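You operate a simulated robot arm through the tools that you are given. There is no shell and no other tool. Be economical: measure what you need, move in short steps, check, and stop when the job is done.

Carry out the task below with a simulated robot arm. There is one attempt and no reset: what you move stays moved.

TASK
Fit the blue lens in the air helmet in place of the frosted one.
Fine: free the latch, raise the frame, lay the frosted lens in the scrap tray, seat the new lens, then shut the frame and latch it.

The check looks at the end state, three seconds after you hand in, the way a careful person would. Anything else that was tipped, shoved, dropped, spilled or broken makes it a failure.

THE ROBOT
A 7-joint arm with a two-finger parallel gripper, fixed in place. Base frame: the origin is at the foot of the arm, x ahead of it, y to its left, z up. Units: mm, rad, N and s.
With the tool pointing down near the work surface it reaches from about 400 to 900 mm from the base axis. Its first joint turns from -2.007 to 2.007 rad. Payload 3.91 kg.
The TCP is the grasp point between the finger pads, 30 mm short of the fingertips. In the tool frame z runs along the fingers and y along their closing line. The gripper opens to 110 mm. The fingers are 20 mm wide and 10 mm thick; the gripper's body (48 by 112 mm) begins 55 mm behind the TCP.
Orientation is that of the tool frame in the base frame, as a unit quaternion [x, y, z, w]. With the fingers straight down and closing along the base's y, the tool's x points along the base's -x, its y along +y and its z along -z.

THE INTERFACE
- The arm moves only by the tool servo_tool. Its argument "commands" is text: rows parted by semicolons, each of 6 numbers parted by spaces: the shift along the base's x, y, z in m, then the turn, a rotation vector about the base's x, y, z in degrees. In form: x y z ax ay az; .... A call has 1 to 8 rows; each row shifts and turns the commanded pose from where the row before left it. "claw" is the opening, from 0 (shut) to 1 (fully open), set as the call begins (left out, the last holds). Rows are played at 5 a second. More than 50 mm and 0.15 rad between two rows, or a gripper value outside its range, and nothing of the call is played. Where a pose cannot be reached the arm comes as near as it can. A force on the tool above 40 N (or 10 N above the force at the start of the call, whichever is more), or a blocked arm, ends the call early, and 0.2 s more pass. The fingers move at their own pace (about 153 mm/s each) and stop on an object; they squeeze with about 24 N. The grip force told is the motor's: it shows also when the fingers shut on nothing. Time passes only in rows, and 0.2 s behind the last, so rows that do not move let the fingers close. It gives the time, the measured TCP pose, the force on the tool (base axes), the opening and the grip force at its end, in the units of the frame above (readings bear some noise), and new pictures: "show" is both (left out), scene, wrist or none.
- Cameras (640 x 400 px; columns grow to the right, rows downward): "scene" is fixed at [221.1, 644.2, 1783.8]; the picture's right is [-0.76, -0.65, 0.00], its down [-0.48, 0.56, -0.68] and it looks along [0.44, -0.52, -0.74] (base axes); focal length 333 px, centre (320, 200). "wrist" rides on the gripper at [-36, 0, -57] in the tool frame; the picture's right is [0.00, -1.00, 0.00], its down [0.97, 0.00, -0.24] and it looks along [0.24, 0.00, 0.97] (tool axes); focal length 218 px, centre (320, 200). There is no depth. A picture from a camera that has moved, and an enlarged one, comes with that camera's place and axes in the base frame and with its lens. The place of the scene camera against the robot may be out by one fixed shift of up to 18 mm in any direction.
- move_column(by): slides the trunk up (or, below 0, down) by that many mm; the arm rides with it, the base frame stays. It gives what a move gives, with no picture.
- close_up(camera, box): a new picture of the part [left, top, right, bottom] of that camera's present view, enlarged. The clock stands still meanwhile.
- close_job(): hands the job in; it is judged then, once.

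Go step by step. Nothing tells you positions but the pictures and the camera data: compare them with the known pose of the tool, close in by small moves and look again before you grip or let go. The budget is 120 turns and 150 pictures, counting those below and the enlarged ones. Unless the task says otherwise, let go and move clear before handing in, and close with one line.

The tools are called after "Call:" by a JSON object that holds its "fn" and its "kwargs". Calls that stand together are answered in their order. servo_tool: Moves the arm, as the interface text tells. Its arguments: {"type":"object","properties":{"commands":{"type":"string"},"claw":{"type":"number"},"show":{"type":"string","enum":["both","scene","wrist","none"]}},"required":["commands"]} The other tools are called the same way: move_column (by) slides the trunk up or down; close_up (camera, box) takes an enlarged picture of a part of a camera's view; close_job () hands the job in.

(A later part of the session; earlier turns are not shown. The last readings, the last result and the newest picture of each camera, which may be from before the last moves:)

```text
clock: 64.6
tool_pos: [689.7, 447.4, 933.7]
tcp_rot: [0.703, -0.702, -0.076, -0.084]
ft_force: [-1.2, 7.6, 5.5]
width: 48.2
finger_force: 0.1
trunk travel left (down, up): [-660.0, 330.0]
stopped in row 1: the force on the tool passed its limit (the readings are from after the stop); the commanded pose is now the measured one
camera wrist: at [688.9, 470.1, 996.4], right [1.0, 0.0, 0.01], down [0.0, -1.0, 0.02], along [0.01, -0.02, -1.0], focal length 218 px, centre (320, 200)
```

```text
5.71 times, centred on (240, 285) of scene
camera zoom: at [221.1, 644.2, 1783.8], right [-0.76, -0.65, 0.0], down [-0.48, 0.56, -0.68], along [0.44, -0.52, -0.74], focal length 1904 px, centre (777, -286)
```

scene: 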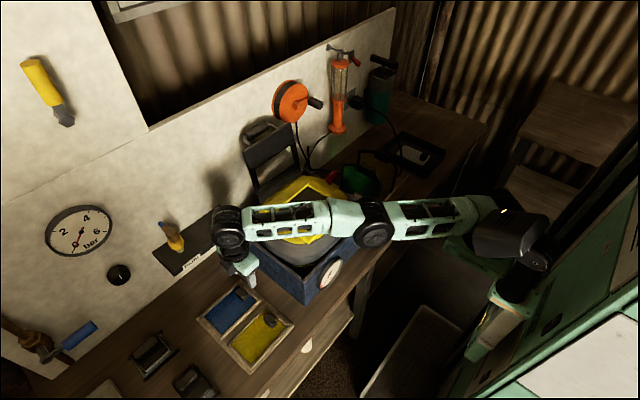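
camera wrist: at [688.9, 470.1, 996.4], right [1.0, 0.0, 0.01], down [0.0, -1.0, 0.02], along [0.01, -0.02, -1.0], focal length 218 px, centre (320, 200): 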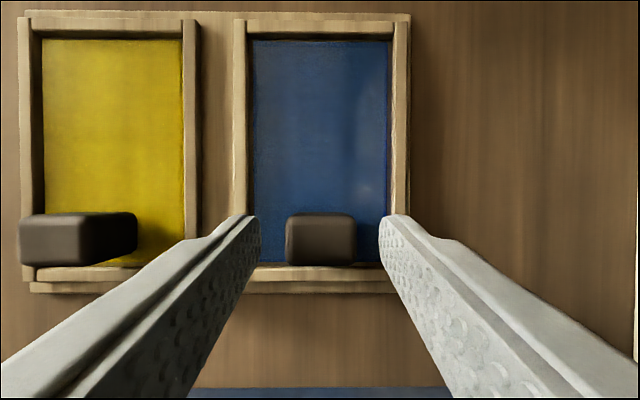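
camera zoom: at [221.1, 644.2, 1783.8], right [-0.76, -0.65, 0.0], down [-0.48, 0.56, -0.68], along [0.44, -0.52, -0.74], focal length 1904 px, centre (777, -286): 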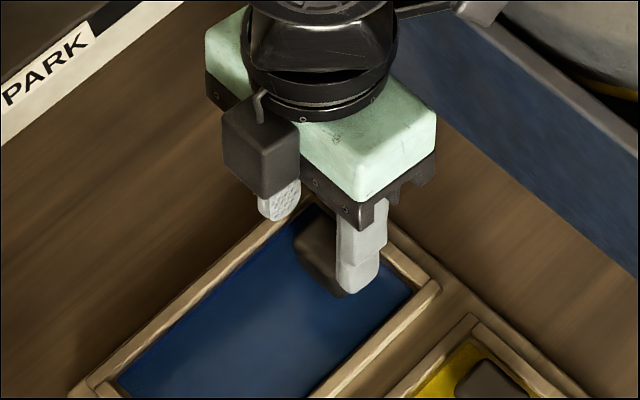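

Something stopped me with a +y push: the small block on the wrist's rod (opposite the camera) meets the left wall of the blue box. I back up and check that the box hasn't moved.

Call:
{"fn": "servo_tool", "kwargs": {"commands": "0 0.003 0.02 0 0 0;0 0 0.03 0 0 0;0 0 0.04 0 0 0;0 0 0.03 0 0 0", "show": "none"}}

Call:
{"fn": "close_up", "kwargs": {"camera": "scene", "box": [180, 150, 420, 300]}}

```text
clock: 65.6
tool_pos: [687.1, 450.0, 1053.5]
tcp_rot: [0.703, -0.702, -0.076, -0.082]
ft_force: [-0.3, 0.6, 0.1]
width: 48.5
finger_force: 0.0
trunk travel left (down, up): [-660.0, 330.0]
```

```text
2.67 times, centred on (300, 225) of scene
camera zoom: at [221.1, 644.2, 1783.8], right [-0.76, -0.65, 0.0], down [-0.48, 0.56, -0.68], along [0.44, -0.52, -0.74], focal length 888 px, centre (373, 133)
```

zoom: 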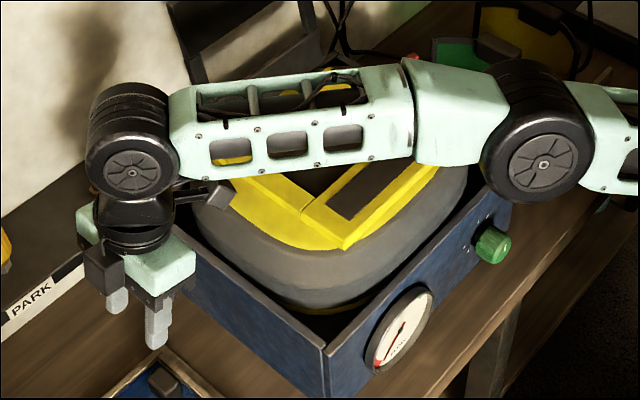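

The box is unmoved. I'll turn the tool half round so that block points away from the box, first retreating a little and removing the tilt.

Call:
{"fn": "servo_tool", "kwargs": {"commands": "-0.02 -0.01 0.03 -6 0 0;-0.02 -0.01 0.03 -6 0 0;-0.01 0 0.02 0 0 -8.4;0 0 0 0 0 -8.4;0 0 0 0 0 -8.4;0 0 0 0 0 -8.4;0 0 0 0 0 -8.4;0 0 0 0 0 -8.4", "show": "none"}}

Call:
{"fn": "servo_tool", "kwargs": {"commands": "0 0 0 0 0 -8.4;0 0 0 0 0 -8.4;0 0 0 0 0 -8.4;0 0 0 0 0 -8.4;0 0 0 0 0 -8.4;0 0 0 0 0 -8.4;0 0 0 0 0 -8.4;0 0 0 0 0 -8.4", "show": "none"}}

Call:
{"fn": "servo_tool", "kwargs": {"commands": "0 0 0 0 0 -8.4;0 0 0 0 0 -8.4;0 0 0 0 0 -8.4;0 0 0 0 0 -8.4;0 0 0 0 0 -8.4;0 0 0 0 0 -8.4;0 0 0 0 0 -3.6;0 0 0 0 0 0"}}

```text
clock: 67.4
tool_pos: [635.4, 421.0, 1131.4]
tcp_rot: [-0.338, 0.941, -0.002, 0.009]
ft_force: [0.9, -0.4, -0.7]
width: 48.6
finger_force: 0.1
out of reach, approached as far as the arm can: row 2
trunk travel left (down, up): [-660.0, 330.0]
```

```text
clock: 69.2
tool_pos: [634.1, 417.0, 1128.9]
tcp_rot: [0.239, 0.971, -0.006, 0.006]
ft_force: [0.1, 0.6, -0.1]
width: 48.5
finger_force: 0.1
out of reach, approached as far as the arm can: row 3
trunk travel left (down, up): [-660.0, 330.0]
```

```text
clock: 71.0
tool_pos: [632.5, 415.4, 1127.3]
tcp_rot: [0.653, 0.757, -0.009, 0.003]
ft_force: [0.3, -0.5, 0.1]
width: 48.4
finger_force: 0.0
out of reach, approached as far as the arm can: row 4
trunk travel left (down, up): [-660.0, 330.0]
camera wrist: at [638.2, 379.9, 1184.0], right [-0.99, -0.15, 0.01], down [-0.14, 0.96, 0.23], along [-0.04, 0.22, -0.97], focal length 218 px, centre (320, 200)
```

scene: 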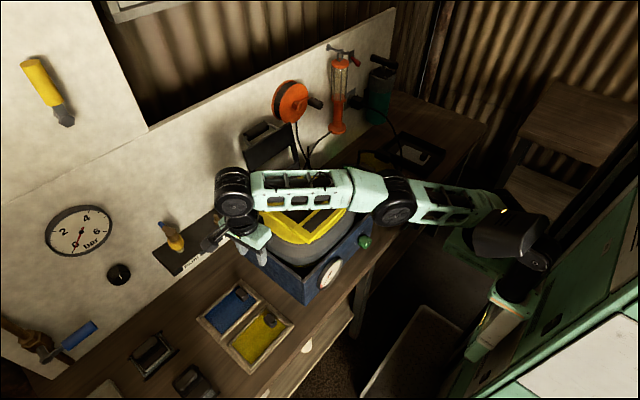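
wrist: 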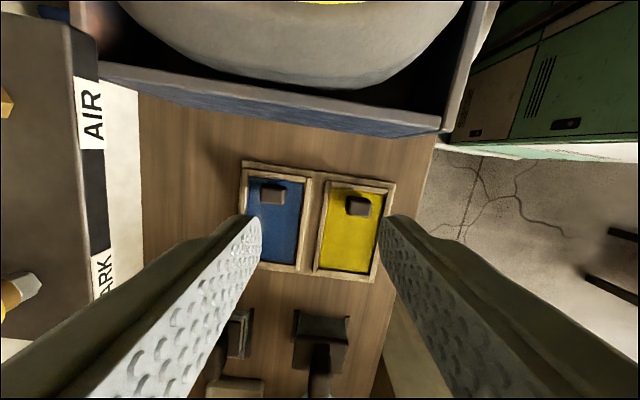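

The turn is nearly complete (8° short). I finish it, tilt again, and approach above the blue tab while descending.

Call:
{"fn": "servo_tool", "kwargs": {"commands": "0 0 -0.02 0 0 -8.4;0.01 0.005 -0.02 6 0 0;0.01 0.005 -0.02 6 0 0;0.015 0.007 -0.02 0 0 0;0.012 0.006 -0.02 0 0 0;0.01 0.005 -0.02 0 0 0;0 0 0 0 0 0"}}

```text
clock: 72.6
tool_pos: [691.5, 441.5, 1007.3]
tcp_rot: [0.702, 0.705, 0.065, -0.071]
ft_force: [0.2, -0.4, -0.8]
width: 48.3
finger_force: 0.1
trunk travel left (down, up): [-660.0, 330.0]
camera wrist: at [692.5, 395.8, 1056.8], right [-1.0, 0.0, 0.01], down [0.0, 0.91, 0.42], along [-0.01, 0.42, -0.91], focal length 218 px, centre (320, 200)
```

scene: 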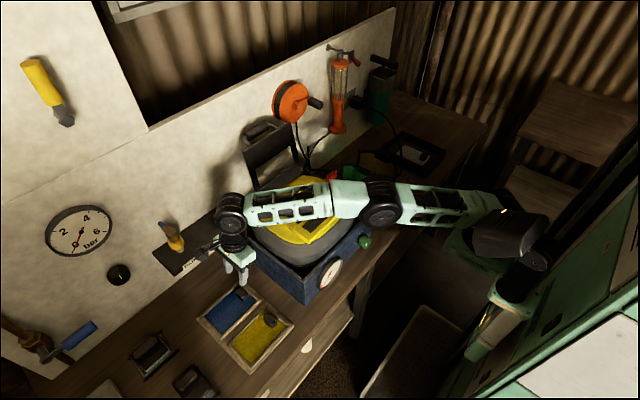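
wrist: 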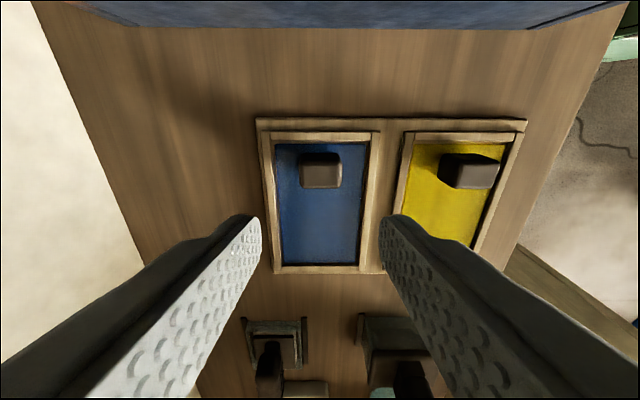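

Aligned and within reach. Descending to just above the tab.

Call:
{"fn": "servo_tool", "kwargs": {"commands": "-0.001 0.002 -0.025 0 0 0;0 0 -0.025 0 0 0;0 0 -0.02 0 0 0;0 0 0 0 0 0"}}

Call:
{"fn": "close_up", "kwargs": {"camera": "scene", "box": [190, 220, 290, 310]}}

```text
clock: 73.6
tool_pos: [686.8, 443.5, 938.1]
tcp_rot: [0.702, 0.705, 0.066, -0.073]
ft_force: [0.1, 0.0, 0.4]
width: 48.3
finger_force: 0.0
trunk travel left (down, up): [-660.0, 330.0]
camera wrist: at [688.1, 398.3, 986.4], right [-1.0, 0.0, 0.01], down [0.0, 0.91, 0.42], along [-0.01, 0.42, -0.91], focal length 218 px, centre (320, 200)
```

scene: 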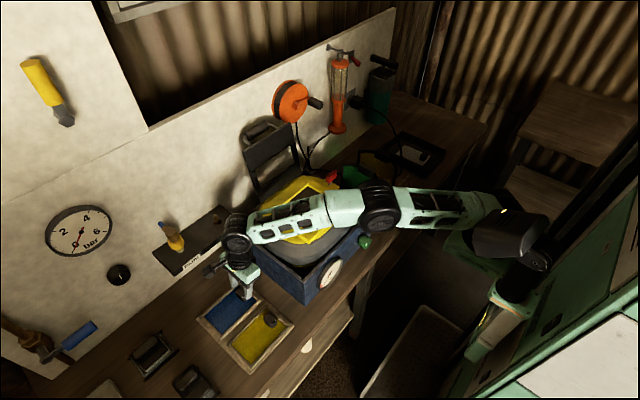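
wrist: 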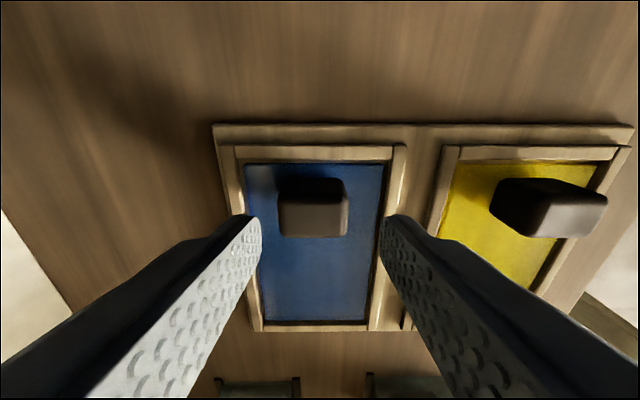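

```text
4.44 times, centred on (240, 265) of scene
camera zoom: at [221.1, 644.2, 1783.8], right [-0.76, -0.65, 0.0], down [-0.48, 0.56, -0.68], along [0.44, -0.52, -0.74], focal length 1481 px, centre (676, -89)
```

zoom: 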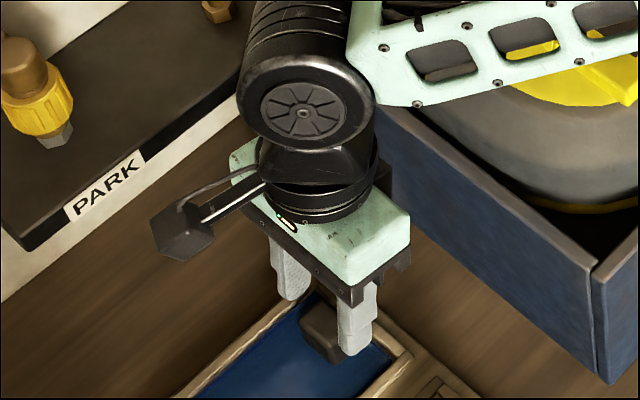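

The tab is 4 mm toward +x of my centre. I correct, lower to grip height and check.

Call:
{"fn": "servo_tool", "kwargs": {"commands": "0.0035 0.0025 -0.012 0 0 0;0 0 -0.012 0 0 0;0 0 -0.008 0 0 0;0 0 0 0 0 0", "show": "wrist"}}

Call:
{"fn": "close_up", "kwargs": {"camera": "scene", "box": [200, 250, 280, 320]}}

```text
clock: 74.6
tool_pos: [689.4, 447.7, 907.1]
tcp_rot: [0.702, 0.706, 0.065, -0.071]
ft_force: [0.1, -0.3, -0.5]
width: 48.7
finger_force: 0.1
trunk travel left (down, up): [-660.0, 330.0]
camera wrist: at [690.8, 401.8, 954.3], right [-1.0, 0.0, 0.01], down [0.0, 0.91, 0.42], along [-0.01, 0.42, -0.91], focal length 218 px, centre (320, 200)
```

wrist: 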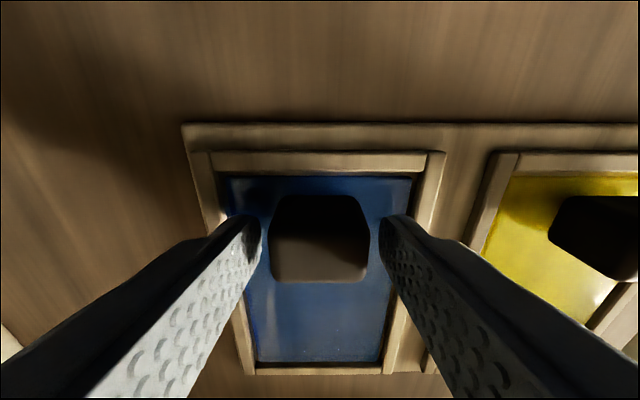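

```text
5.71 times, centred on (240, 285) of scene
camera zoom: at [221.1, 644.2, 1783.8], right [-0.76, -0.65, 0.0], down [-0.48, 0.56, -0.68], along [0.44, -0.52, -0.74], focal length 1904 px, centre (777, -286)
```

zoom: 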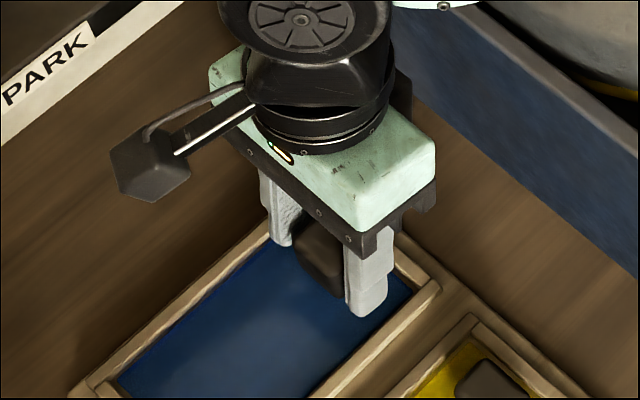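

Tab sits between the pads. 3 mm lower, then close.

Call:
{"fn": "servo_tool", "kwargs": {"commands": "0 0 -0.003 0 0 0;0 0 0 0 0 0", "show": "none"}}

Call:
{"fn": "servo_tool", "kwargs": {"commands": "0 0 0 0 0 0;0 0 0 0 0 0;0 0 0 0 0 0", "claw": 0, "show": "wrist"}}

```text
clock: 75.2
tool_pos: [690.3, 446.0, 903.5]
tcp_rot: [0.703, 0.705, 0.065, -0.071]
ft_force: [0.2, -0.9, 0.7]
width: 48.2
finger_force: 0.1
trunk travel left (down, up): [-660.0, 330.0]
```

```text
clock: 76.0
tool_pos: [690.3, 445.8, 903.4]
tcp_rot: [0.702, 0.706, 0.065, -0.071]
ft_force: [-0.4, -0.7, 0.0]
width: 33.3
finger_force: 23.8
trunk travel left (down, up): [-660.0, 330.0]
camera wrist: at [691.7, 401.1, 951.7], right [-1.0, 0.0, 0.01], down [0.0, 0.91, 0.42], along [-0.01, 0.42, -0.91], focal length 218 px, centre (320, 200)
```

wrist: 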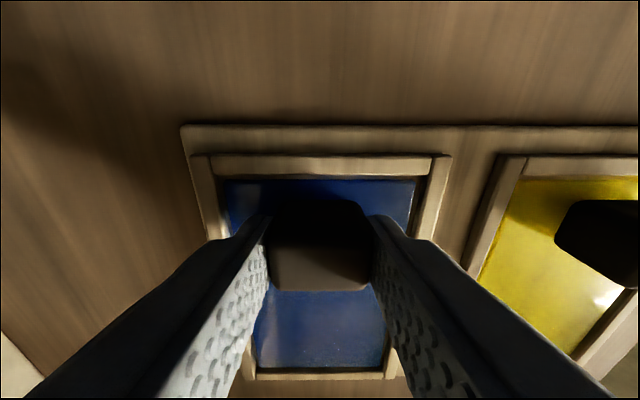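

Gripped (33.3 mm). Lifting straight up, gently at first.

Call:
{"fn": "servo_tool", "kwargs": {"commands": "0 0 0.008 0 0 0;0 0 0.012 0 0 0;0 0 0.02 0 0 0;0 0 0.03 0 0 0;0 0 0 0 0 0"}}

Call:
{"fn": "close_up", "kwargs": {"camera": "scene", "box": [180, 220, 300, 320]}}

```text
clock: 77.2
tool_pos: [692.7, 447.0, 973.2]
tcp_rot: [0.702, 0.706, 0.065, -0.072]
ft_force: [-0.1, -0.3, -0.6]
width: 33.3
finger_force: 24.2
trunk travel left (down, up): [-660.0, 330.0]
camera wrist: at [693.6, 401.5, 1021.6], right [-1.0, 0.0, 0.01], down [0.0, 0.91, 0.42], along [-0.01, 0.42, -0.91], focal length 218 px, centre (320, 200)
```

scene: 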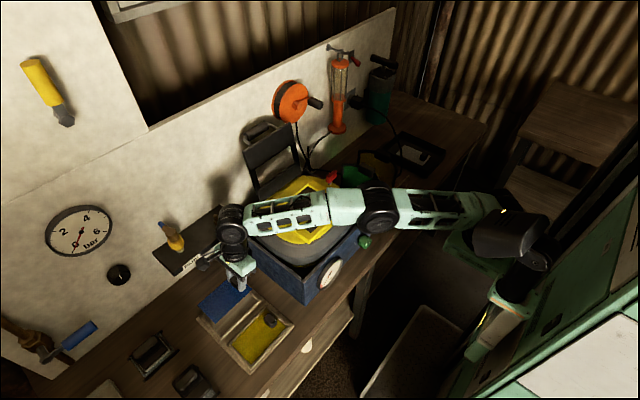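
wrist: 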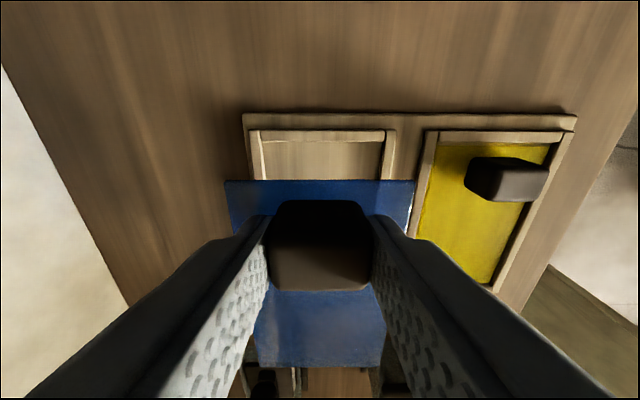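

```text
4.00 times, centred on (240, 270) of scene
camera zoom: at [221.1, 644.2, 1783.8], right [-0.76, -0.65, 0.0], down [-0.48, 0.56, -0.68], along [0.44, -0.52, -0.74], focal length 1332 px, centre (640, -80)
```

zoom: 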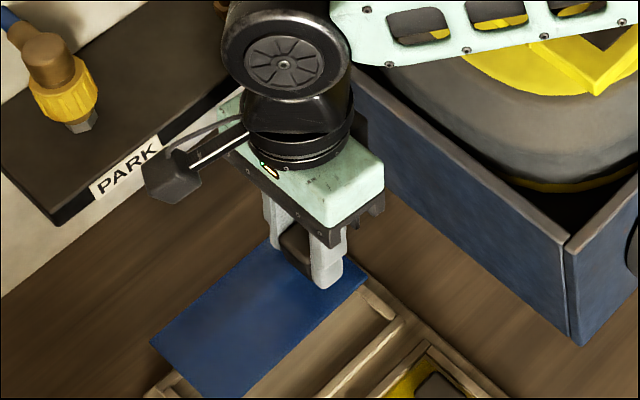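

The blue lens is lifted and level. I raise the trunk straight up again, then carry the lens over to the helmet.

Call:
{"fn": "move_column", "kwargs": {"by": 240}}

Call:
{"fn": "servo_tool", "kwargs": {"commands": "-0.004 -0.04 0 0 0 0;-0.004 -0.045 0 0 0 0;-0.002 -0.045 0 0 0 0;0 -0.045 0 0 0 0;0 -0.045 0 0 0 0;0 -0.045 0 0 0 0;0 -0.045 0 0 0 0;0 0 0 0 0 0"}}

```text
clock: 79.7
tool_pos: [692.0, 447.2, 1212.9]
tcp_rot: [0.702, 0.705, 0.065, -0.072]
ft_force: [0.2, -0.6, -0.1]
width: 33.4
finger_force: 23.5
trunk travel left (down, up): [-900.0, 90.0]
```

```text
clock: 81.5
tool_pos: [679.7, 139.1, 1212.9]
tcp_rot: [0.702, 0.706, 0.065, -0.072]
ft_force: [-0.9, -0.5, 0.4]
width: 33.5
finger_force: 23.9
trunk travel left (down, up): [-900.0, 90.0]
camera wrist: at [680.6, 93.2, 1260.7], right [-1.0, 0.0, 0.01], down [0.0, 0.91, 0.42], along [-0.01, 0.42, -0.91], focal length 218 px, centre (320, 200)
```

scene: 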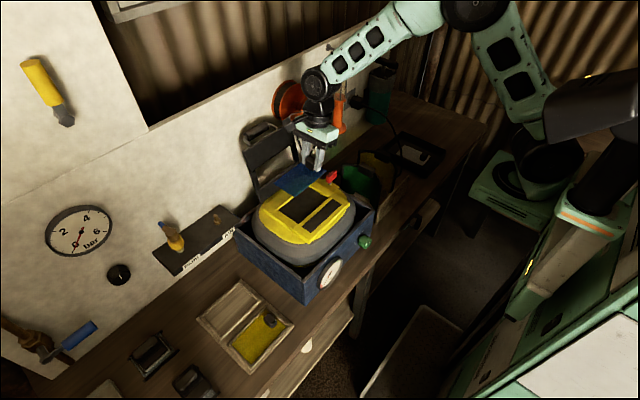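
wrist: 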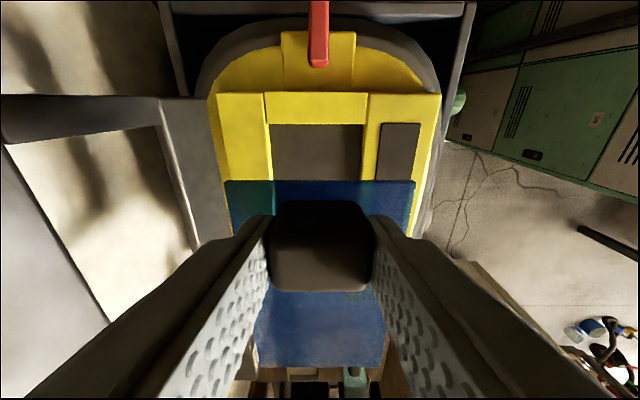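

I can see the empty recess and the lens's leading edge. I centre at x≈682, y≈134 and descend to just above the seat.

Call:
{"fn": "servo_tool", "kwargs": {"commands": "0.002 -0.003 -0.03 0 0 0;0 -0.002 -0.03 0 0 0;0 0 -0.025 0 0 0;0 0 0 0 0 0", "show": "wrist"}}

Call:
{"fn": "close_up", "kwargs": {"camera": "scene", "box": [260, 150, 360, 230]}}

Call:
{"fn": "close_up", "kwargs": {"camera": "wrist", "box": [200, 100, 440, 250]}}

```text
clock: 82.5
tool_pos: [681.2, 134.1, 1128.8]
tcp_rot: [0.703, 0.705, 0.066, -0.072]
ft_force: [0.1, 0.1, -0.2]
width: 33.2
finger_force: 23.9
trunk travel left (down, up): [-900.0, 90.0]
camera wrist: at [682.7, 88.9, 1177.6], right [-1.0, 0.0, 0.01], down [0.0, 0.91, 0.42], along [-0.01, 0.42, -0.91], focal length 218 px, centre (320, 200)
```

wrist: 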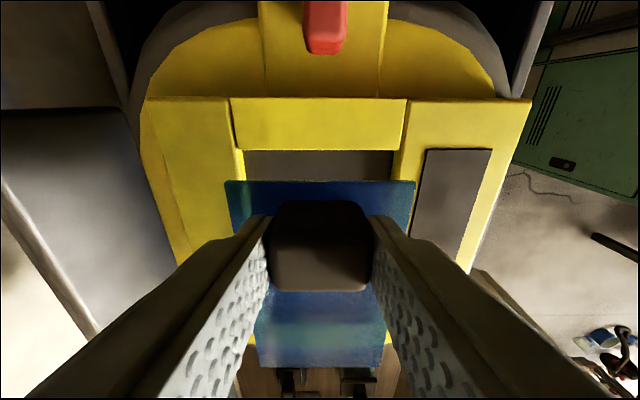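

```text
5.00 times, centred on (310, 190) of scene
camera zoom: at [221.1, 644.2, 1783.8], right [-0.76, -0.65, 0.0], down [-0.48, 0.56, -0.68], along [0.44, -0.52, -0.74], focal length 1666 px, centre (370, 250)
```

zoom: 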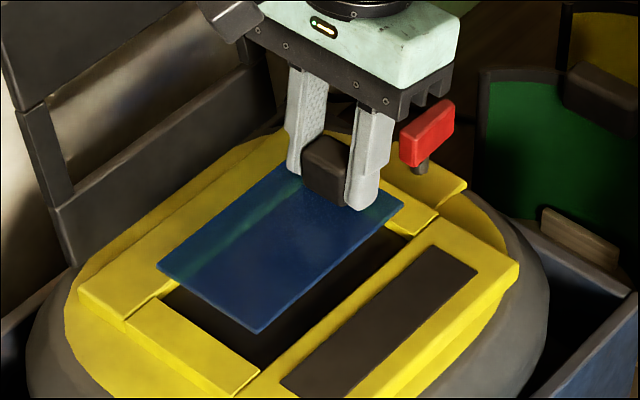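

```text
2.67 times, centred on (320, 175) of wrist
camera zoom: at [682.7, 88.9, 1177.6], right [-1.0, 0.0, 0.01], down [0.0, 0.91, 0.42], along [-0.01, 0.42, -0.91], focal length 582 px, centre (320, 267)
```

zoom: 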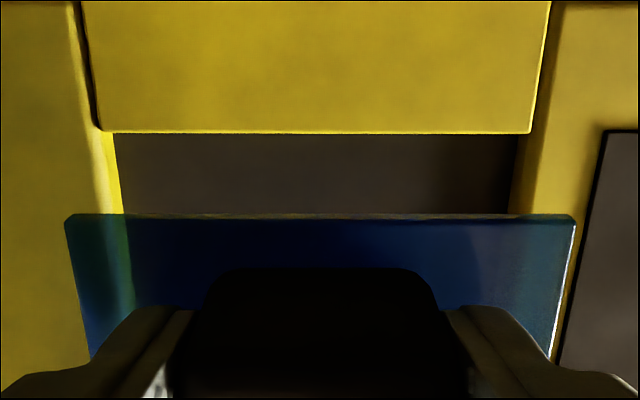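

The lens is well centred in x and about 5 mm too far toward +y. I correct and descend to a few millimetres above the border.

Call:
{"fn": "servo_tool", "kwargs": {"commands": "0.0005 -0.004 -0.006 0 0 0;0 0 -0.006 0 0 0;0 0 0 0 0 0", "show": "none"}}

Call:
{"fn": "close_up", "kwargs": {"camera": "scene", "box": [270, 170, 350, 220]}}

Call:
{"fn": "close_up", "kwargs": {"camera": "wrist", "box": [200, 100, 440, 250]}}

```text
clock: 83.3
tool_pos: [683.9, 129.4, 1118.3]
tcp_rot: [0.703, 0.705, 0.065, -0.071]
ft_force: [-0.3, -0.6, -0.4]
width: 33.5
finger_force: 23.9
trunk travel left (down, up): [-900.0, 90.0]
```

```text
8.00 times, centred on (310, 195) of scene
camera zoom: at [221.1, 644.2, 1783.8], right [-0.76, -0.65, 0.0], down [-0.48, 0.56, -0.68], along [0.44, -0.52, -0.74], focal length 2665 px, centre (400, 240)
```

zoom: 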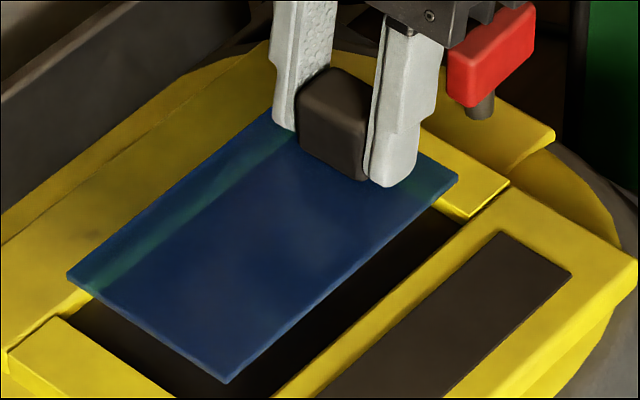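

```text
2.67 times, centred on (320, 175) of wrist
camera zoom: at [685.4, 83.3, 1165.9], right [-1.0, 0.0, 0.01], down [0.0, 0.91, 0.42], along [-0.01, 0.42, -0.91], focal length 582 px, centre (320, 267)
```

zoom: 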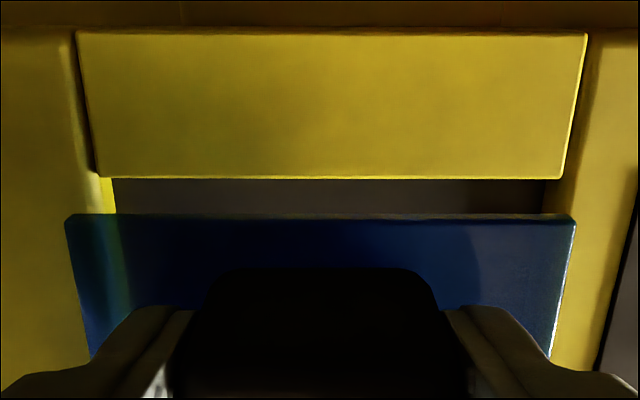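

Clearances are about ±2 mm; my best estimate is to shift x by -1.8 and y by +1. I do that, lower a bit, and look again.

Call:
{"fn": "servo_tool", "kwargs": {"commands": "-0.0018 0.001 -0.003 0 0 0;0 0 -0.003 0 0 0;0 0 0 0 0 0;0 0 0 0 0 0", "show": "none"}}

Call:
{"fn": "close_up", "kwargs": {"camera": "scene", "box": [270, 170, 350, 220]}}

Call:
{"fn": "close_up", "kwargs": {"camera": "wrist", "box": [200, 100, 440, 250]}}

```text
clock: 84.3
tool_pos: [683.3, 128.5, 1110.6]
tcp_rot: [0.702, 0.705, 0.065, -0.072]
ft_force: [0.0, 0.7, -0.4]
width: 33.5
finger_force: 24.0
trunk travel left (down, up): [-900.0, 90.0]
```

```text
8.00 times, centred on (310, 195) of scene
camera zoom: at [221.1, 644.2, 1783.8], right [-0.76, -0.65, 0.0], down [-0.48, 0.56, -0.68], along [0.44, -0.52, -0.74], focal length 2665 px, centre (400, 240)
```

zoom: 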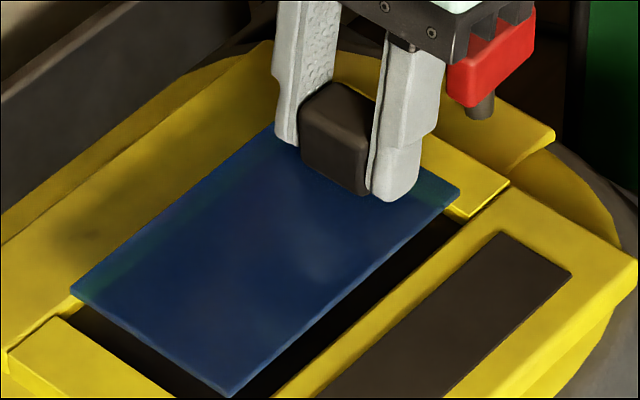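

```text
2.67 times, centred on (320, 175) of wrist
camera zoom: at [684.1, 83.6, 1159.2], right [-1.0, 0.0, 0.01], down [0.0, 0.91, 0.42], along [-0.01, 0.42, -0.91], focal length 582 px, centre (320, 267)
```

zoom: 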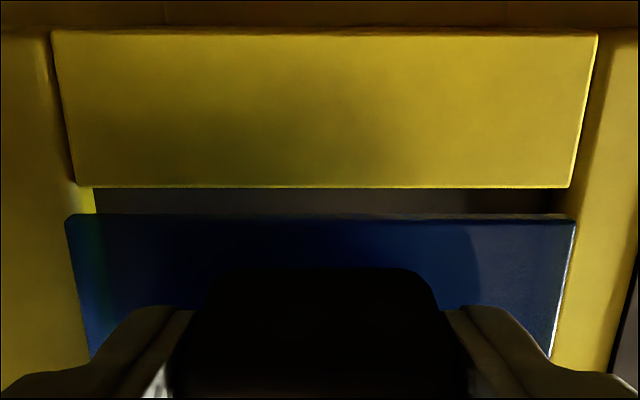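

Centred within about 1 mm. I nudge (-0.4, +0.7) and lower gently into the recess, watching the force.

Call:
{"fn": "servo_tool", "kwargs": {"commands": "-0.0004 0.0007 -0.002 0 0 0;0 0 -0.002 0 0 0;0 0 -0.002 0 0 0;0 0 -0.002 0 0 0;0 0 0 0 0 0", "show": "none"}}

Call:
{"fn": "close_up", "kwargs": {"camera": "scene", "box": [270, 170, 350, 220]}}

Call:
{"fn": "close_up", "kwargs": {"camera": "wrist", "box": [200, 100, 440, 250]}}

```text
clock: 85.5
tool_pos: [681.6, 130.9, 1102.4]
tcp_rot: [0.702, 0.706, 0.065, -0.072]
ft_force: [-0.7, -0.1, -0.2]
width: 33.2
finger_force: 23.9
trunk travel left (down, up): [-900.0, 90.0]
```

```text
8.00 times, centred on (310, 195) of scene
camera zoom: at [221.1, 644.2, 1783.8], right [-0.76, -0.65, 0.0], down [-0.48, 0.56, -0.68], along [0.44, -0.52, -0.74], focal length 2665 px, centre (400, 240)
```

zoom: 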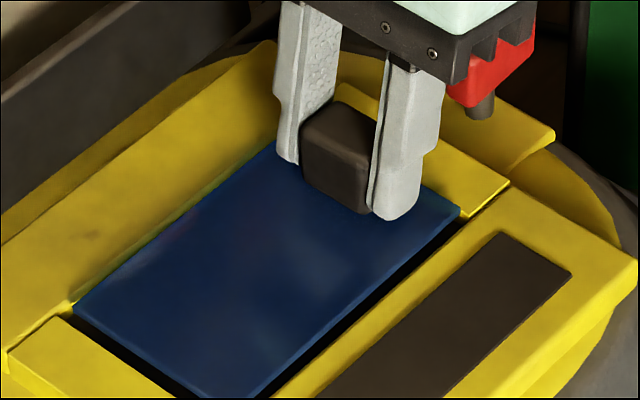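

```text
2.67 times, centred on (320, 175) of wrist
camera zoom: at [682.9, 84.6, 1150.9], right [-1.0, 0.0, 0.01], down [0.0, 0.91, 0.42], along [-0.01, 0.42, -0.91], focal length 582 px, centre (320, 267)
```

zoom: 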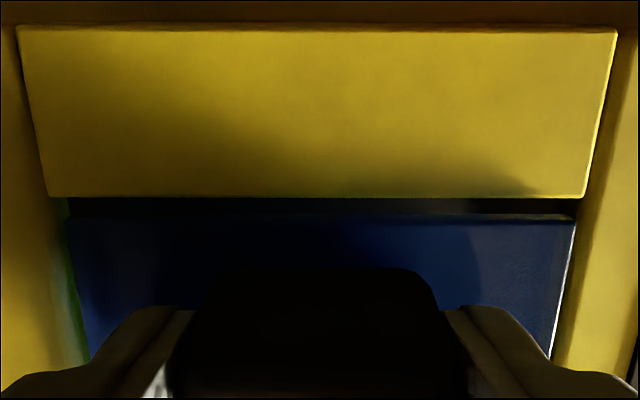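

The lens is entering the recess with clearance all round. I continue down in 1.5 mm steps.

Call:
{"fn": "servo_tool", "kwargs": {"commands": "0 0 -0.0015 0 0 0;0 0 -0.0015 0 0 0;0 0 0 0 0 0", "show": "none"}}

Call:
{"fn": "servo_tool", "kwargs": {"commands": "0 0 -0.0015 0 0 0;0 0 0 0 0 0", "show": "none"}}

Call:
{"fn": "close_up", "kwargs": {"camera": "scene", "box": [270, 170, 350, 220]}}

Call:
{"fn": "close_up", "kwargs": {"camera": "wrist", "box": [200, 100, 440, 250]}}

```text
clock: 86.3
tool_pos: [682.8, 130.1, 1099.7]
tcp_rot: [0.702, 0.706, 0.064, -0.072]
ft_force: [0.2, -0.4, -1.1]
width: 33.2
finger_force: 24.3
trunk travel left (down, up): [-900.0, 90.0]
```

```text
clock: 86.9
tool_pos: [683.1, 130.5, 1097.0]
tcp_rot: [0.702, 0.705, 0.066, -0.071]
ft_force: [-0.2, 0.9, -1.9]
width: 33.6
finger_force: 24.3
trunk travel left (down, up): [-900.0, 90.0]
```

```text
8.00 times, centred on (310, 195) of scene
camera zoom: at [221.1, 644.2, 1783.8], right [-0.76, -0.65, 0.0], down [-0.48, 0.56, -0.68], along [0.44, -0.52, -0.74], focal length 2665 px, centre (400, 240)
```

zoom: 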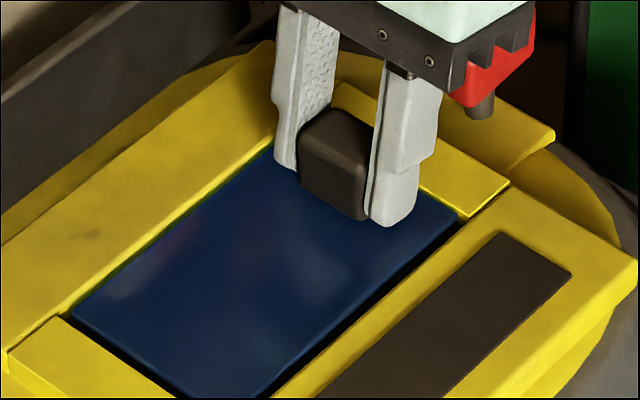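

```text
2.67 times, centred on (320, 175) of wrist
camera zoom: at [684.4, 84.4, 1146.3], right [-1.0, 0.0, 0.01], down [0.0, 0.91, 0.42], along [-0.01, 0.42, -0.91], focal length 582 px, centre (320, 267)
```

zoom: 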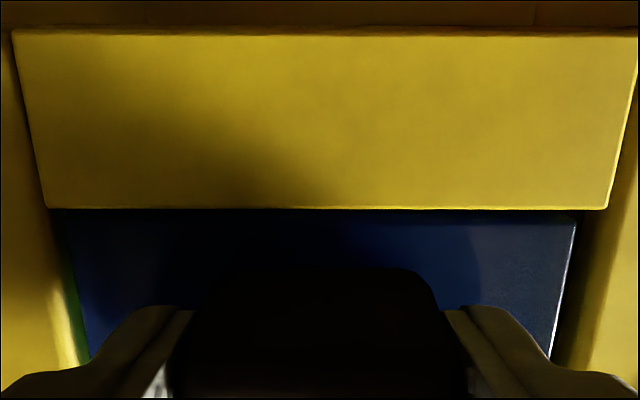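

The lens is now below the border top. I nudge x by -0.8 mm and lower to contact.

Call:
{"fn": "servo_tool", "kwargs": {"commands": "-0.0008 0 -0.001 0 0 0;0 0 -0.001 0 0 0;0 0 0 0 0 0", "show": "none"}}

Call:
{"fn": "servo_tool", "kwargs": {"commands": "0 0 -0.0015 0 0 0;0 0 0 0 0 0", "show": "none"}}

Call:
{"fn": "close_up", "kwargs": {"camera": "wrist", "box": [200, 100, 440, 250]}}

```text
clock: 87.7
tool_pos: [683.5, 129.4, 1094.7]
tcp_rot: [0.703, 0.705, 0.065, -0.071]
ft_force: [0.3, 0.3, -1.3]
width: 33.5
finger_force: 23.9
trunk travel left (down, up): [-900.0, 90.0]
```

```text
clock: 88.3
tool_pos: [683.1, 128.8, 1094.7]
tcp_rot: [0.702, 0.706, 0.065, -0.072]
ft_force: [0.6, -0.4, 2.2]
width: 33.4
finger_force: 24.4
trunk travel left (down, up): [-900.0, 90.0]
```

```text
2.67 times, centred on (320, 175) of wrist
camera zoom: at [684.0, 83.6, 1143.4], right [-1.0, 0.0, 0.01], down [0.0, 0.91, 0.42], along [-0.01, 0.42, -0.91], focal length 582 px, centre (320, 267)
```

zoom: 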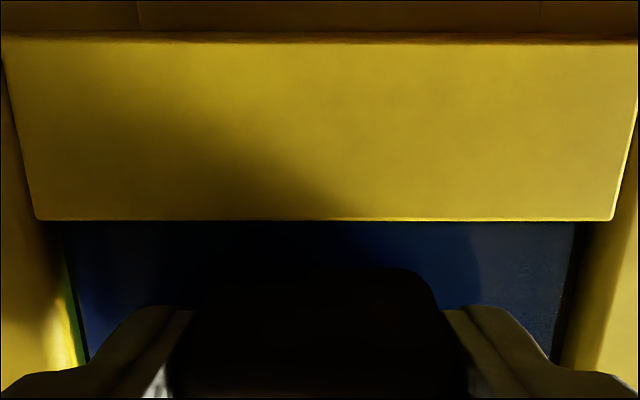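

Call:
{"fn": "servo_tool", "kwargs": {"commands": "0 0 -0.0015 0 0 0;0 0 0 0 0 0", "show": "none"}}

```text
clock: 88.9
tool_pos: [682.9, 130.0, 1094.5]
tcp_rot: [0.702, 0.706, 0.067, -0.071]
ft_force: [1.0, -0.8, 11.1]
width: 33.2
finger_force: 23.4
trunk travel left (down, up): [-900.0, 90.0]
```

Firm contact (11 N): the lens is on its seat. I release and rise along z.

Call:
{"fn": "servo_tool", "kwargs": {"commands": "0 0 0.001 0 0 0;0 0 0 0 0 0;0 0 0.015 0 0 0;0 0 0.03 0 0 0;0 0 0.045 0 0 0;0 0 0.045 0 0 0;0 0 0 0 0 0", "claw": 0.42}}

Call:
{"fn": "close_up", "kwargs": {"camera": "scene", "box": [270, 160, 366, 220]}}

Call:
{"fn": "close_up", "kwargs": {"camera": "wrist", "box": [200, 100, 440, 250]}}

```text
clock: 90.5
tool_pos: [685.2, 131.1, 1231.4]
tcp_rot: [0.702, 0.705, 0.065, -0.072]
ft_force: [0.3, -0.2, 0.4]
width: 46.2
finger_force: 0.1
trunk travel left (down, up): [-900.0, 90.0]
camera wrist: at [685.9, 85.0, 1279.9], right [-1.0, 0.0, 0.01], down [0.0, 0.91, 0.42], along [-0.01, 0.42, -0.91], focal length 218 px, centre (320, 200)
```

scene: 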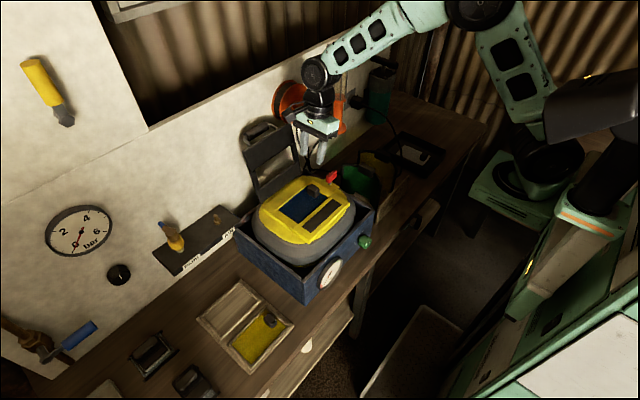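
wrist: 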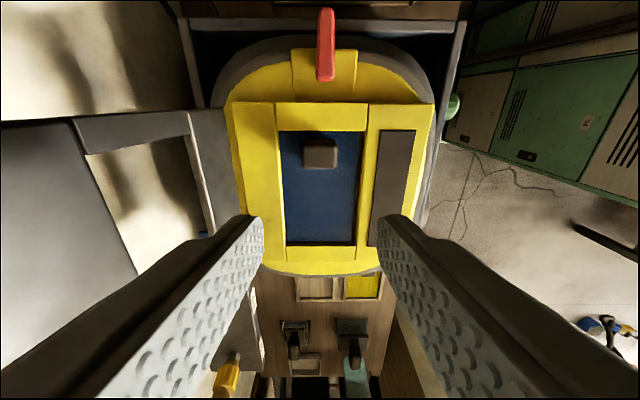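

```text
6.67 times, centred on (318, 190) of scene
camera zoom: at [221.1, 644.2, 1783.8], right [-0.76, -0.65, 0.0], down [-0.48, 0.56, -0.68], along [0.44, -0.52, -0.74], focal length 2221 px, centre (333, 267)
```

zoom: 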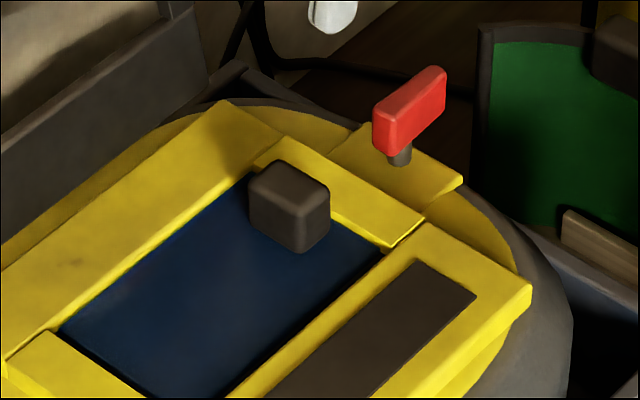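

```text
2.67 times, centred on (320, 175) of wrist
camera zoom: at [685.9, 85.0, 1279.9], right [-1.0, 0.0, 0.01], down [0.0, 0.91, 0.42], along [-0.01, 0.42, -0.91], focal length 582 px, centre (320, 267)
```

zoom: 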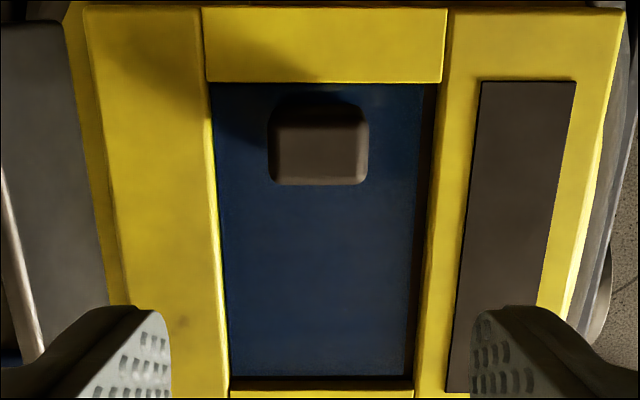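

The blue lens lies flat in its recess. Next I close the frame: I undo the tilt, retreat upward and turn the wrist back to the orientation used for lifting the frame.

Call:
{"fn": "servo_tool", "kwargs": {"commands": "-0.02 0.01 0.03 -5.5 0 0;-0.02 0.01 0.03 -5.5 0 0;-0.01 0.01 0.02 0 0 0;0 0 0 0 0 8.4;0 0 0 0 0 8.4;0 0 0 0 0 8.4;0 0 0 0 0 8.4;0 0 0 0 0 8.4", "show": "none"}}

Call:
{"fn": "servo_tool", "kwargs": {"commands": "0 0 0 0 0 8.4;0 0 0 0 0 8.4;0 0 0 0 0 8.4;0 0 0 0 0 8.4;0 0 0 0 0 8.4;0 0 0 0 0 8.4;0 0 0 0 0 8.4;0 0 0 0 0 8.4", "show": "none"}}

Call:
{"fn": "servo_tool", "kwargs": {"commands": "0 0 0 0 0 8.4;0 0 0 0 0 8.4;0 0 0 0 0 8.4;0 0 0 0 0 8.4;0 0 0 0 0 8.4;0 0 0 0 0 8.4;0 0 0 0 0 8.4;0 0 0 0 0 8.4", "show": "none"}}

```text
clock: 92.3
tool_pos: [632.3, 160.1, 1309.3]
tcp_rot: [0.404, 0.915, -0.003, -0.002]
ft_force: [0.4, 0.5, 0.9]
width: 46.2
finger_force: 0.0
trunk travel left (down, up): [-900.0, 90.0]
```

```text
clock: 94.1
tool_pos: [632.4, 158.9, 1308.3]
tcp_rot: [-0.169, 0.986, -0.004, 0.0]
ft_force: [-0.6, -0.6, -0.2]
width: 46.1
finger_force: 0.0
trunk travel left (down, up): [-900.0, 90.0]
```

```text
clock: 95.9
tool_pos: [632.7, 159.3, 1308.0]
tcp_rot: [-0.687, 0.727, -0.003, 0.002]
ft_force: [0.8, 0.0, 0.6]
width: 46.3
finger_force: 0.0
trunk travel left (down, up): [-900.0, 90.0]
```

Nearly back to the lifting orientation. I finish the turn, tilt 15°, and move above the handle.

Call:
{"fn": "servo_tool", "kwargs": {"commands": "0.02 0.003 0.02 0 0 3.2;0.035 0.003 0.015 0 -5 0;0.035 0.003 0 0 -5 0;0.035 0.003 0 0 -5 0;0.035 0.003 0 0 0 0;0.03 0.003 0 0 0 0;0 0 0 0 0 0", "claw": 0.4, "show": "wrist"}}

```text
clock: 97.5
tool_pos: [823.2, 175.7, 1346.0]
tcp_rot: [-0.699, 0.702, -0.096, 0.095]
ft_force: [-0.4, 0.2, 1.3]
width: 44.1
finger_force: 0.1
trunk travel left (down, up): [-900.0, 90.0]
camera wrist: at [809.3, 212.7, 1400.1], right [0.96, 0.0, 0.27], down [-0.07, -0.97, 0.23], along [0.26, -0.24, -0.94], focal length 218 px, centre (320, 200)
```

wrist: 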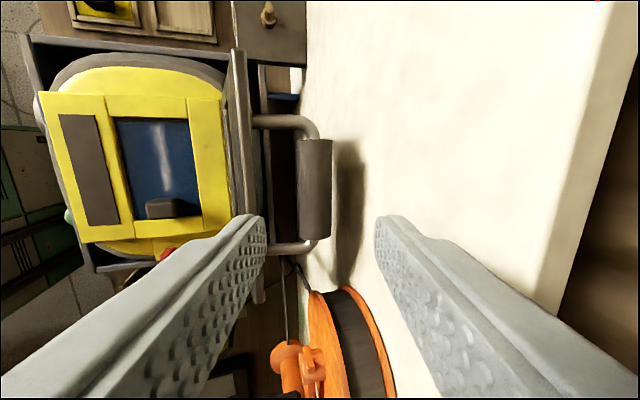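

The handle bar is about 4 mm to one side of the tool axis. I correct and descend along the fingers onto it.

Call:
{"fn": "servo_tool", "kwargs": {"commands": "0.0025 0 -0.035 0 0 0;0.009 0 -0.032 0 0 0;0.008 0 -0.020 0 0 0;0.003 0 -0.0085 0 0 0;0 0 0 0 0 0", "show": "wrist"}}

```text
clock: 98.5
tool_pos: [844.0, 176.6, 1255.9]
tcp_rot: [-0.699, 0.702, -0.097, 0.099]
ft_force: [0.6, 0.1, -0.5]
width: 43.7
finger_force: 0.0
trunk travel left (down, up): [-900.0, 90.0]
stopped in row 5: the force on the tool passed its limit (the readings are from after the stop); the commanded pose is now the measured one
camera wrist: at [829.0, 213.8, 1310.5], right [0.96, 0.0, 0.28], down [-0.07, -0.97, 0.23], along [0.27, -0.24, -0.93], focal length 218 px, centre (320, 200)
```

wrist: 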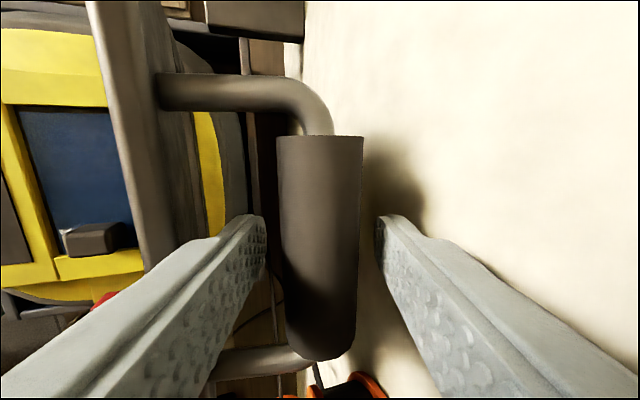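

The outer finger touched the wall lightly. I narrow the opening, then go 7 mm deeper and grip.

Call:
{"fn": "servo_tool", "kwargs": {"commands": "-0.0015 0 0 0 0 0;0 0 0 0 0 0;0.0018 0 -0.0065 0 0 0;0 0 0 0 0 0", "claw": 0.32, "show": "none"}}

Call:
{"fn": "servo_tool", "kwargs": {"commands": "0 0 0 0 0 0;0 0 0 0 0 0", "claw": 0, "show": "none"}}

```text
clock: 99.5
tool_pos: [843.3, 177.9, 1250.4]
tcp_rot: [-0.698, 0.703, -0.098, 0.099]
ft_force: [0.0, 0.6, 0.1]
width: 35.2
finger_force: 0.0
trunk travel left (down, up): [-900.0, 90.0]
```

```text
clock: 100.2
tool_pos: [844.8, 177.2, 1251.5]
tcp_rot: [-0.699, 0.701, -0.098, 0.1]
ft_force: [3.7, 0.1, 4.0]
width: 26.6
finger_force: 44.6
trunk travel left (down, up): [-900.0, 90.0]
```

Handle gripped. A circle fit of my earlier bar positions gives the hinge at (767.5, 1067.4), R = 191.5. I swing the frame forward over the top, tool orientation fixed for now.

Call:
{"fn": "servo_tool", "kwargs": {"commands": "-0.0122 0 0.0053 0 0 0;-0.0127 0 0.0042 0 0 0;-0.0129 0 0.0034 0 0 0;-0.0131 0 0.0026 0 0 0;0 0 0 0 0 0", "show": "none"}}

Call:
{"fn": "servo_tool", "kwargs": {"commands": "-0.0133 0 0.0017 0 0 0;-0.0134 0 0.0007 0 0 0;-0.0133 0 -0.0002 0 0 0;-0.0133 0 -0.0012 0 0 0;0 0 0 0 0 0", "show": "none"}}

```text
clock: 101.3
tool_pos: [791.9, 177.7, 1268.1]
tcp_rot: [-0.698, 0.702, -0.098, 0.1]
ft_force: [6.2, 6.0, 15.9]
width: 26.5
finger_force: 45.0
trunk travel left (down, up): [-900.0, 90.0]
```

```text
clock: 102.5
tool_pos: [739.8, 176.7, 1265.9]
tcp_rot: [-0.699, 0.701, -0.098, 0.099]
ft_force: [0.6, 9.5, 10.4]
width: 26.7
finger_force: 45.1
trunk travel left (down, up): [-900.0, 90.0]
```

The frame is past the top. I follow the arc down, now rotating the tool with it.

Call:
{"fn": "servo_tool", "kwargs": {"commands": "-0.0138 0 -0.0022 0 -3.5 0;-0.0136 0 -0.0033 0 -3.5 0;-0.0134 0 -0.0042 0 -3.5 0;-0.0129 0 -0.005 0 -3.5 0;0 0 0 0 0 0", "show": "none"}}

Call:
{"fn": "servo_tool", "kwargs": {"commands": "-0.0127 0 -0.006 0 -3.5 0;-0.0121 0 -0.0069 0 -3.5 0;-0.0117 0 -0.0077 0 -3.5 0;-0.0111 0 -0.0084 0 -3.5 0;0 0 0 0 0 0", "show": "scene"}}

```text
clock: 103.8
tool_pos: [683.2, 176.3, 1250.8]
tcp_rot: [-0.682, 0.684, -0.183, 0.183]
ft_force: [-1.7, 5.0, 2.8]
width: 26.6
finger_force: 45.1
trunk travel left (down, up): [-900.0, 90.0]
```

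```text
clock: 105.0
tool_pos: [638.2, 177.2, 1222.6]
tcp_rot: [-0.655, 0.656, -0.264, 0.265]
ft_force: [1.2, 2.6, -1.0]
width: 26.4
finger_force: 44.8
trunk travel left (down, up): [-900.0, 90.0]
```

scene: 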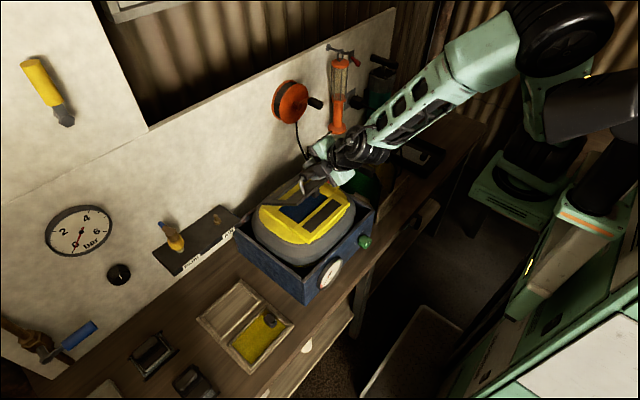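

Forces are tiny; the arc is right. Continuing to nearly closed.

Call:
{"fn": "servo_tool", "kwargs": {"commands": "-0.0105 0 -0.0092 0 -3.5 0;-0.01 0 -0.0099 0 -3.5 0;-0.0091 0 -0.0106 0 -3.5 0;-0.0084 0 -0.0112 0 -3.5 0;0 0 0 0 0 0", "show": "none"}}

Call:
{"fn": "servo_tool", "kwargs": {"commands": "-0.0075 0 -0.0118 0 -3.5 0;-0.0068 0 -0.0122 0 -3.5 0;-0.0058 0 -0.0127 0 -3.5 0;-0.003 0 -0.0065 0 -2 0;0 0 0 0 0 0", "show": "none"}}

Call:
{"fn": "close_up", "kwargs": {"camera": "scene", "box": [250, 150, 370, 250]}}

```text
clock: 106.2
tool_pos: [600.9, 177.5, 1182.0]
tcp_rot: [-0.618, 0.619, -0.341, 0.344]
ft_force: [-1.5, 7.2, 3.4]
width: 26.4
finger_force: 45.0
trunk travel left (down, up): [-900.0, 90.0]
```

```text
clock: 107.3
tool_pos: [578.2, 176.8, 1139.4]
tcp_rot: [-0.576, 0.579, -0.407, 0.409]
ft_force: [12.0, 0.8, -3.5]
width: 26.7
finger_force: 45.1
trunk travel left (down, up): [-900.0, 90.0]
```

```text
4.00 times, centred on (310, 200) of scene
camera zoom: at [221.1, 644.2, 1783.8], right [-0.76, -0.65, 0.0], down [-0.48, 0.56, -0.68], along [0.44, -0.52, -0.74], focal length 1332 px, centre (360, 200)
```

zoom: 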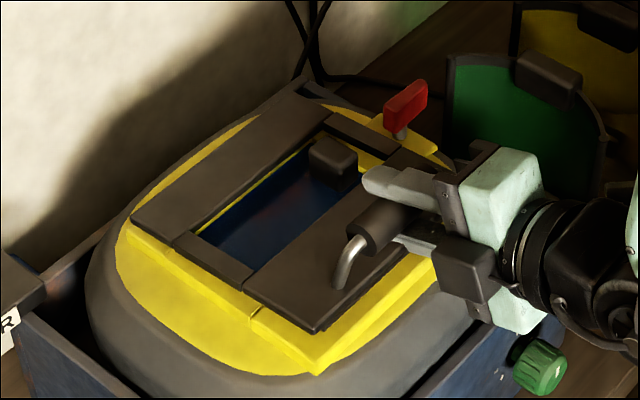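

About 5° left and the tab passes cleanly through the frame opening. I lower the rest gently to contact.

Call:
{"fn": "servo_tool", "kwargs": {"commands": "-0.0018 0 -0.005 0 -1.3 0;-0.0015 0 -0.005 0 -1.3 0;-0.0012 0 -0.004 0 -1.3 0;0 0 0 0 0 0", "show": "none"}}

Call:
{"fn": "servo_tool", "kwargs": {"commands": "-0.0003 0 -0.002 0 0 0;0 0 -0.0015 0 0 0;0 0 0 0 0 0", "show": "none"}}

```text
clock: 108.3
tool_pos: [574.2, 178.5, 1126.2]
tcp_rot: [-0.562, 0.564, -0.426, 0.429]
ft_force: [7.1, -0.4, -2.2]
width: 26.7
finger_force: 45.2
trunk travel left (down, up): [-900.0, 90.0]
```

```text
clock: 109.2
tool_pos: [572.9, 176.8, 1123.6]
tcp_rot: [-0.562, 0.565, -0.425, 0.43]
ft_force: [4.3, -0.9, 3.0]
width: 26.5
finger_force: 45.0
trunk travel left (down, up): [-900.0, 90.0]
```

Call:
{"fn": "servo_tool", "kwargs": {"commands": "0 0 -0.0015 0 0 0;0 0 -0.0015 0 0 0;0 0 0 0 0 0", "show": "none"}}

Call:
{"fn": "close_up", "kwargs": {"camera": "scene", "box": [250, 150, 370, 250]}}

```text
clock: 110.0
tool_pos: [571.1, 177.3, 1121.7]
tcp_rot: [-0.561, 0.564, -0.426, 0.431]
ft_force: [2.3, -2.8, 25.7]
width: 26.5
finger_force: 45.3
trunk travel left (down, up): [-900.0, 90.0]
```

```text
4.00 times, centred on (310, 200) of scene
camera zoom: at [221.1, 644.2, 1783.8], right [-0.76, -0.65, 0.0], down [-0.48, 0.56, -0.68], along [0.44, -0.52, -0.74], focal length 1332 px, centre (360, 200)
```

zoom: 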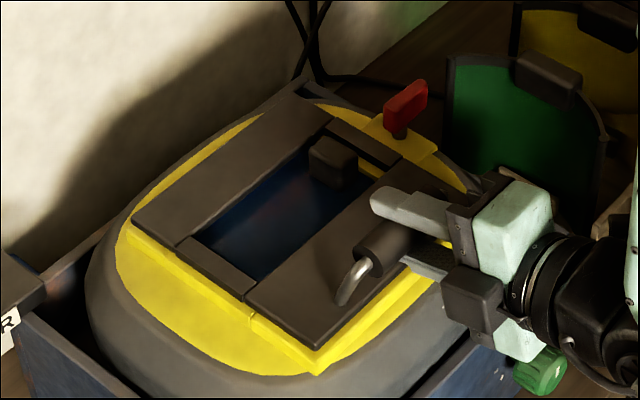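

The frame is shut (25 N contact). I release and withdraw along the fingers.

Call:
{"fn": "servo_tool", "kwargs": {"commands": "0 0 0.001 0 0 0;0 0 0 0 0 0;-0.02 0 0.0055 0 0 0;-0.03 0 0.008 0 0 0;-0.03 0 0.03 0 0 0;-0.01 0 0.045 0 0 0;0 0 0.045 0 0 0", "claw": 0.4, "show": "none"}}

Call:
{"fn": "close_up", "kwargs": {"camera": "scene", "box": [250, 150, 370, 250]}}

```text
clock: 111.5
tool_pos: [484.2, 177.7, 1255.8]
tcp_rot: [-0.563, 0.564, -0.426, 0.428]
ft_force: [0.2, 0.7, 0.0]
width: 43.9
finger_force: 0.0
trunk travel left (down, up): [-900.0, 90.0]
```

```text
4.00 times, centred on (310, 200) of scene
camera zoom: at [221.1, 644.2, 1783.8], right [-0.76, -0.65, 0.0], down [-0.48, 0.56, -0.68], along [0.44, -0.52, -0.74], focal length 1332 px, centre (360, 200)
```

zoom: 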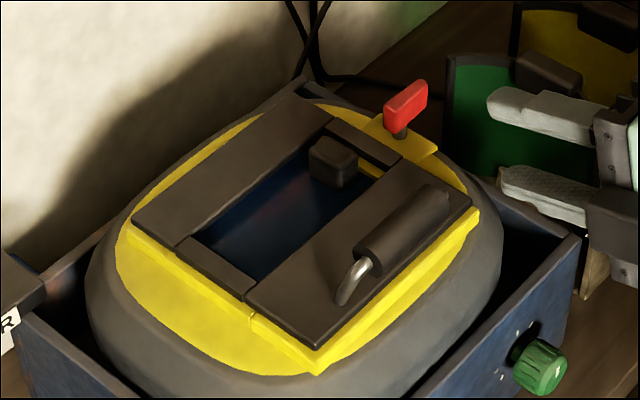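

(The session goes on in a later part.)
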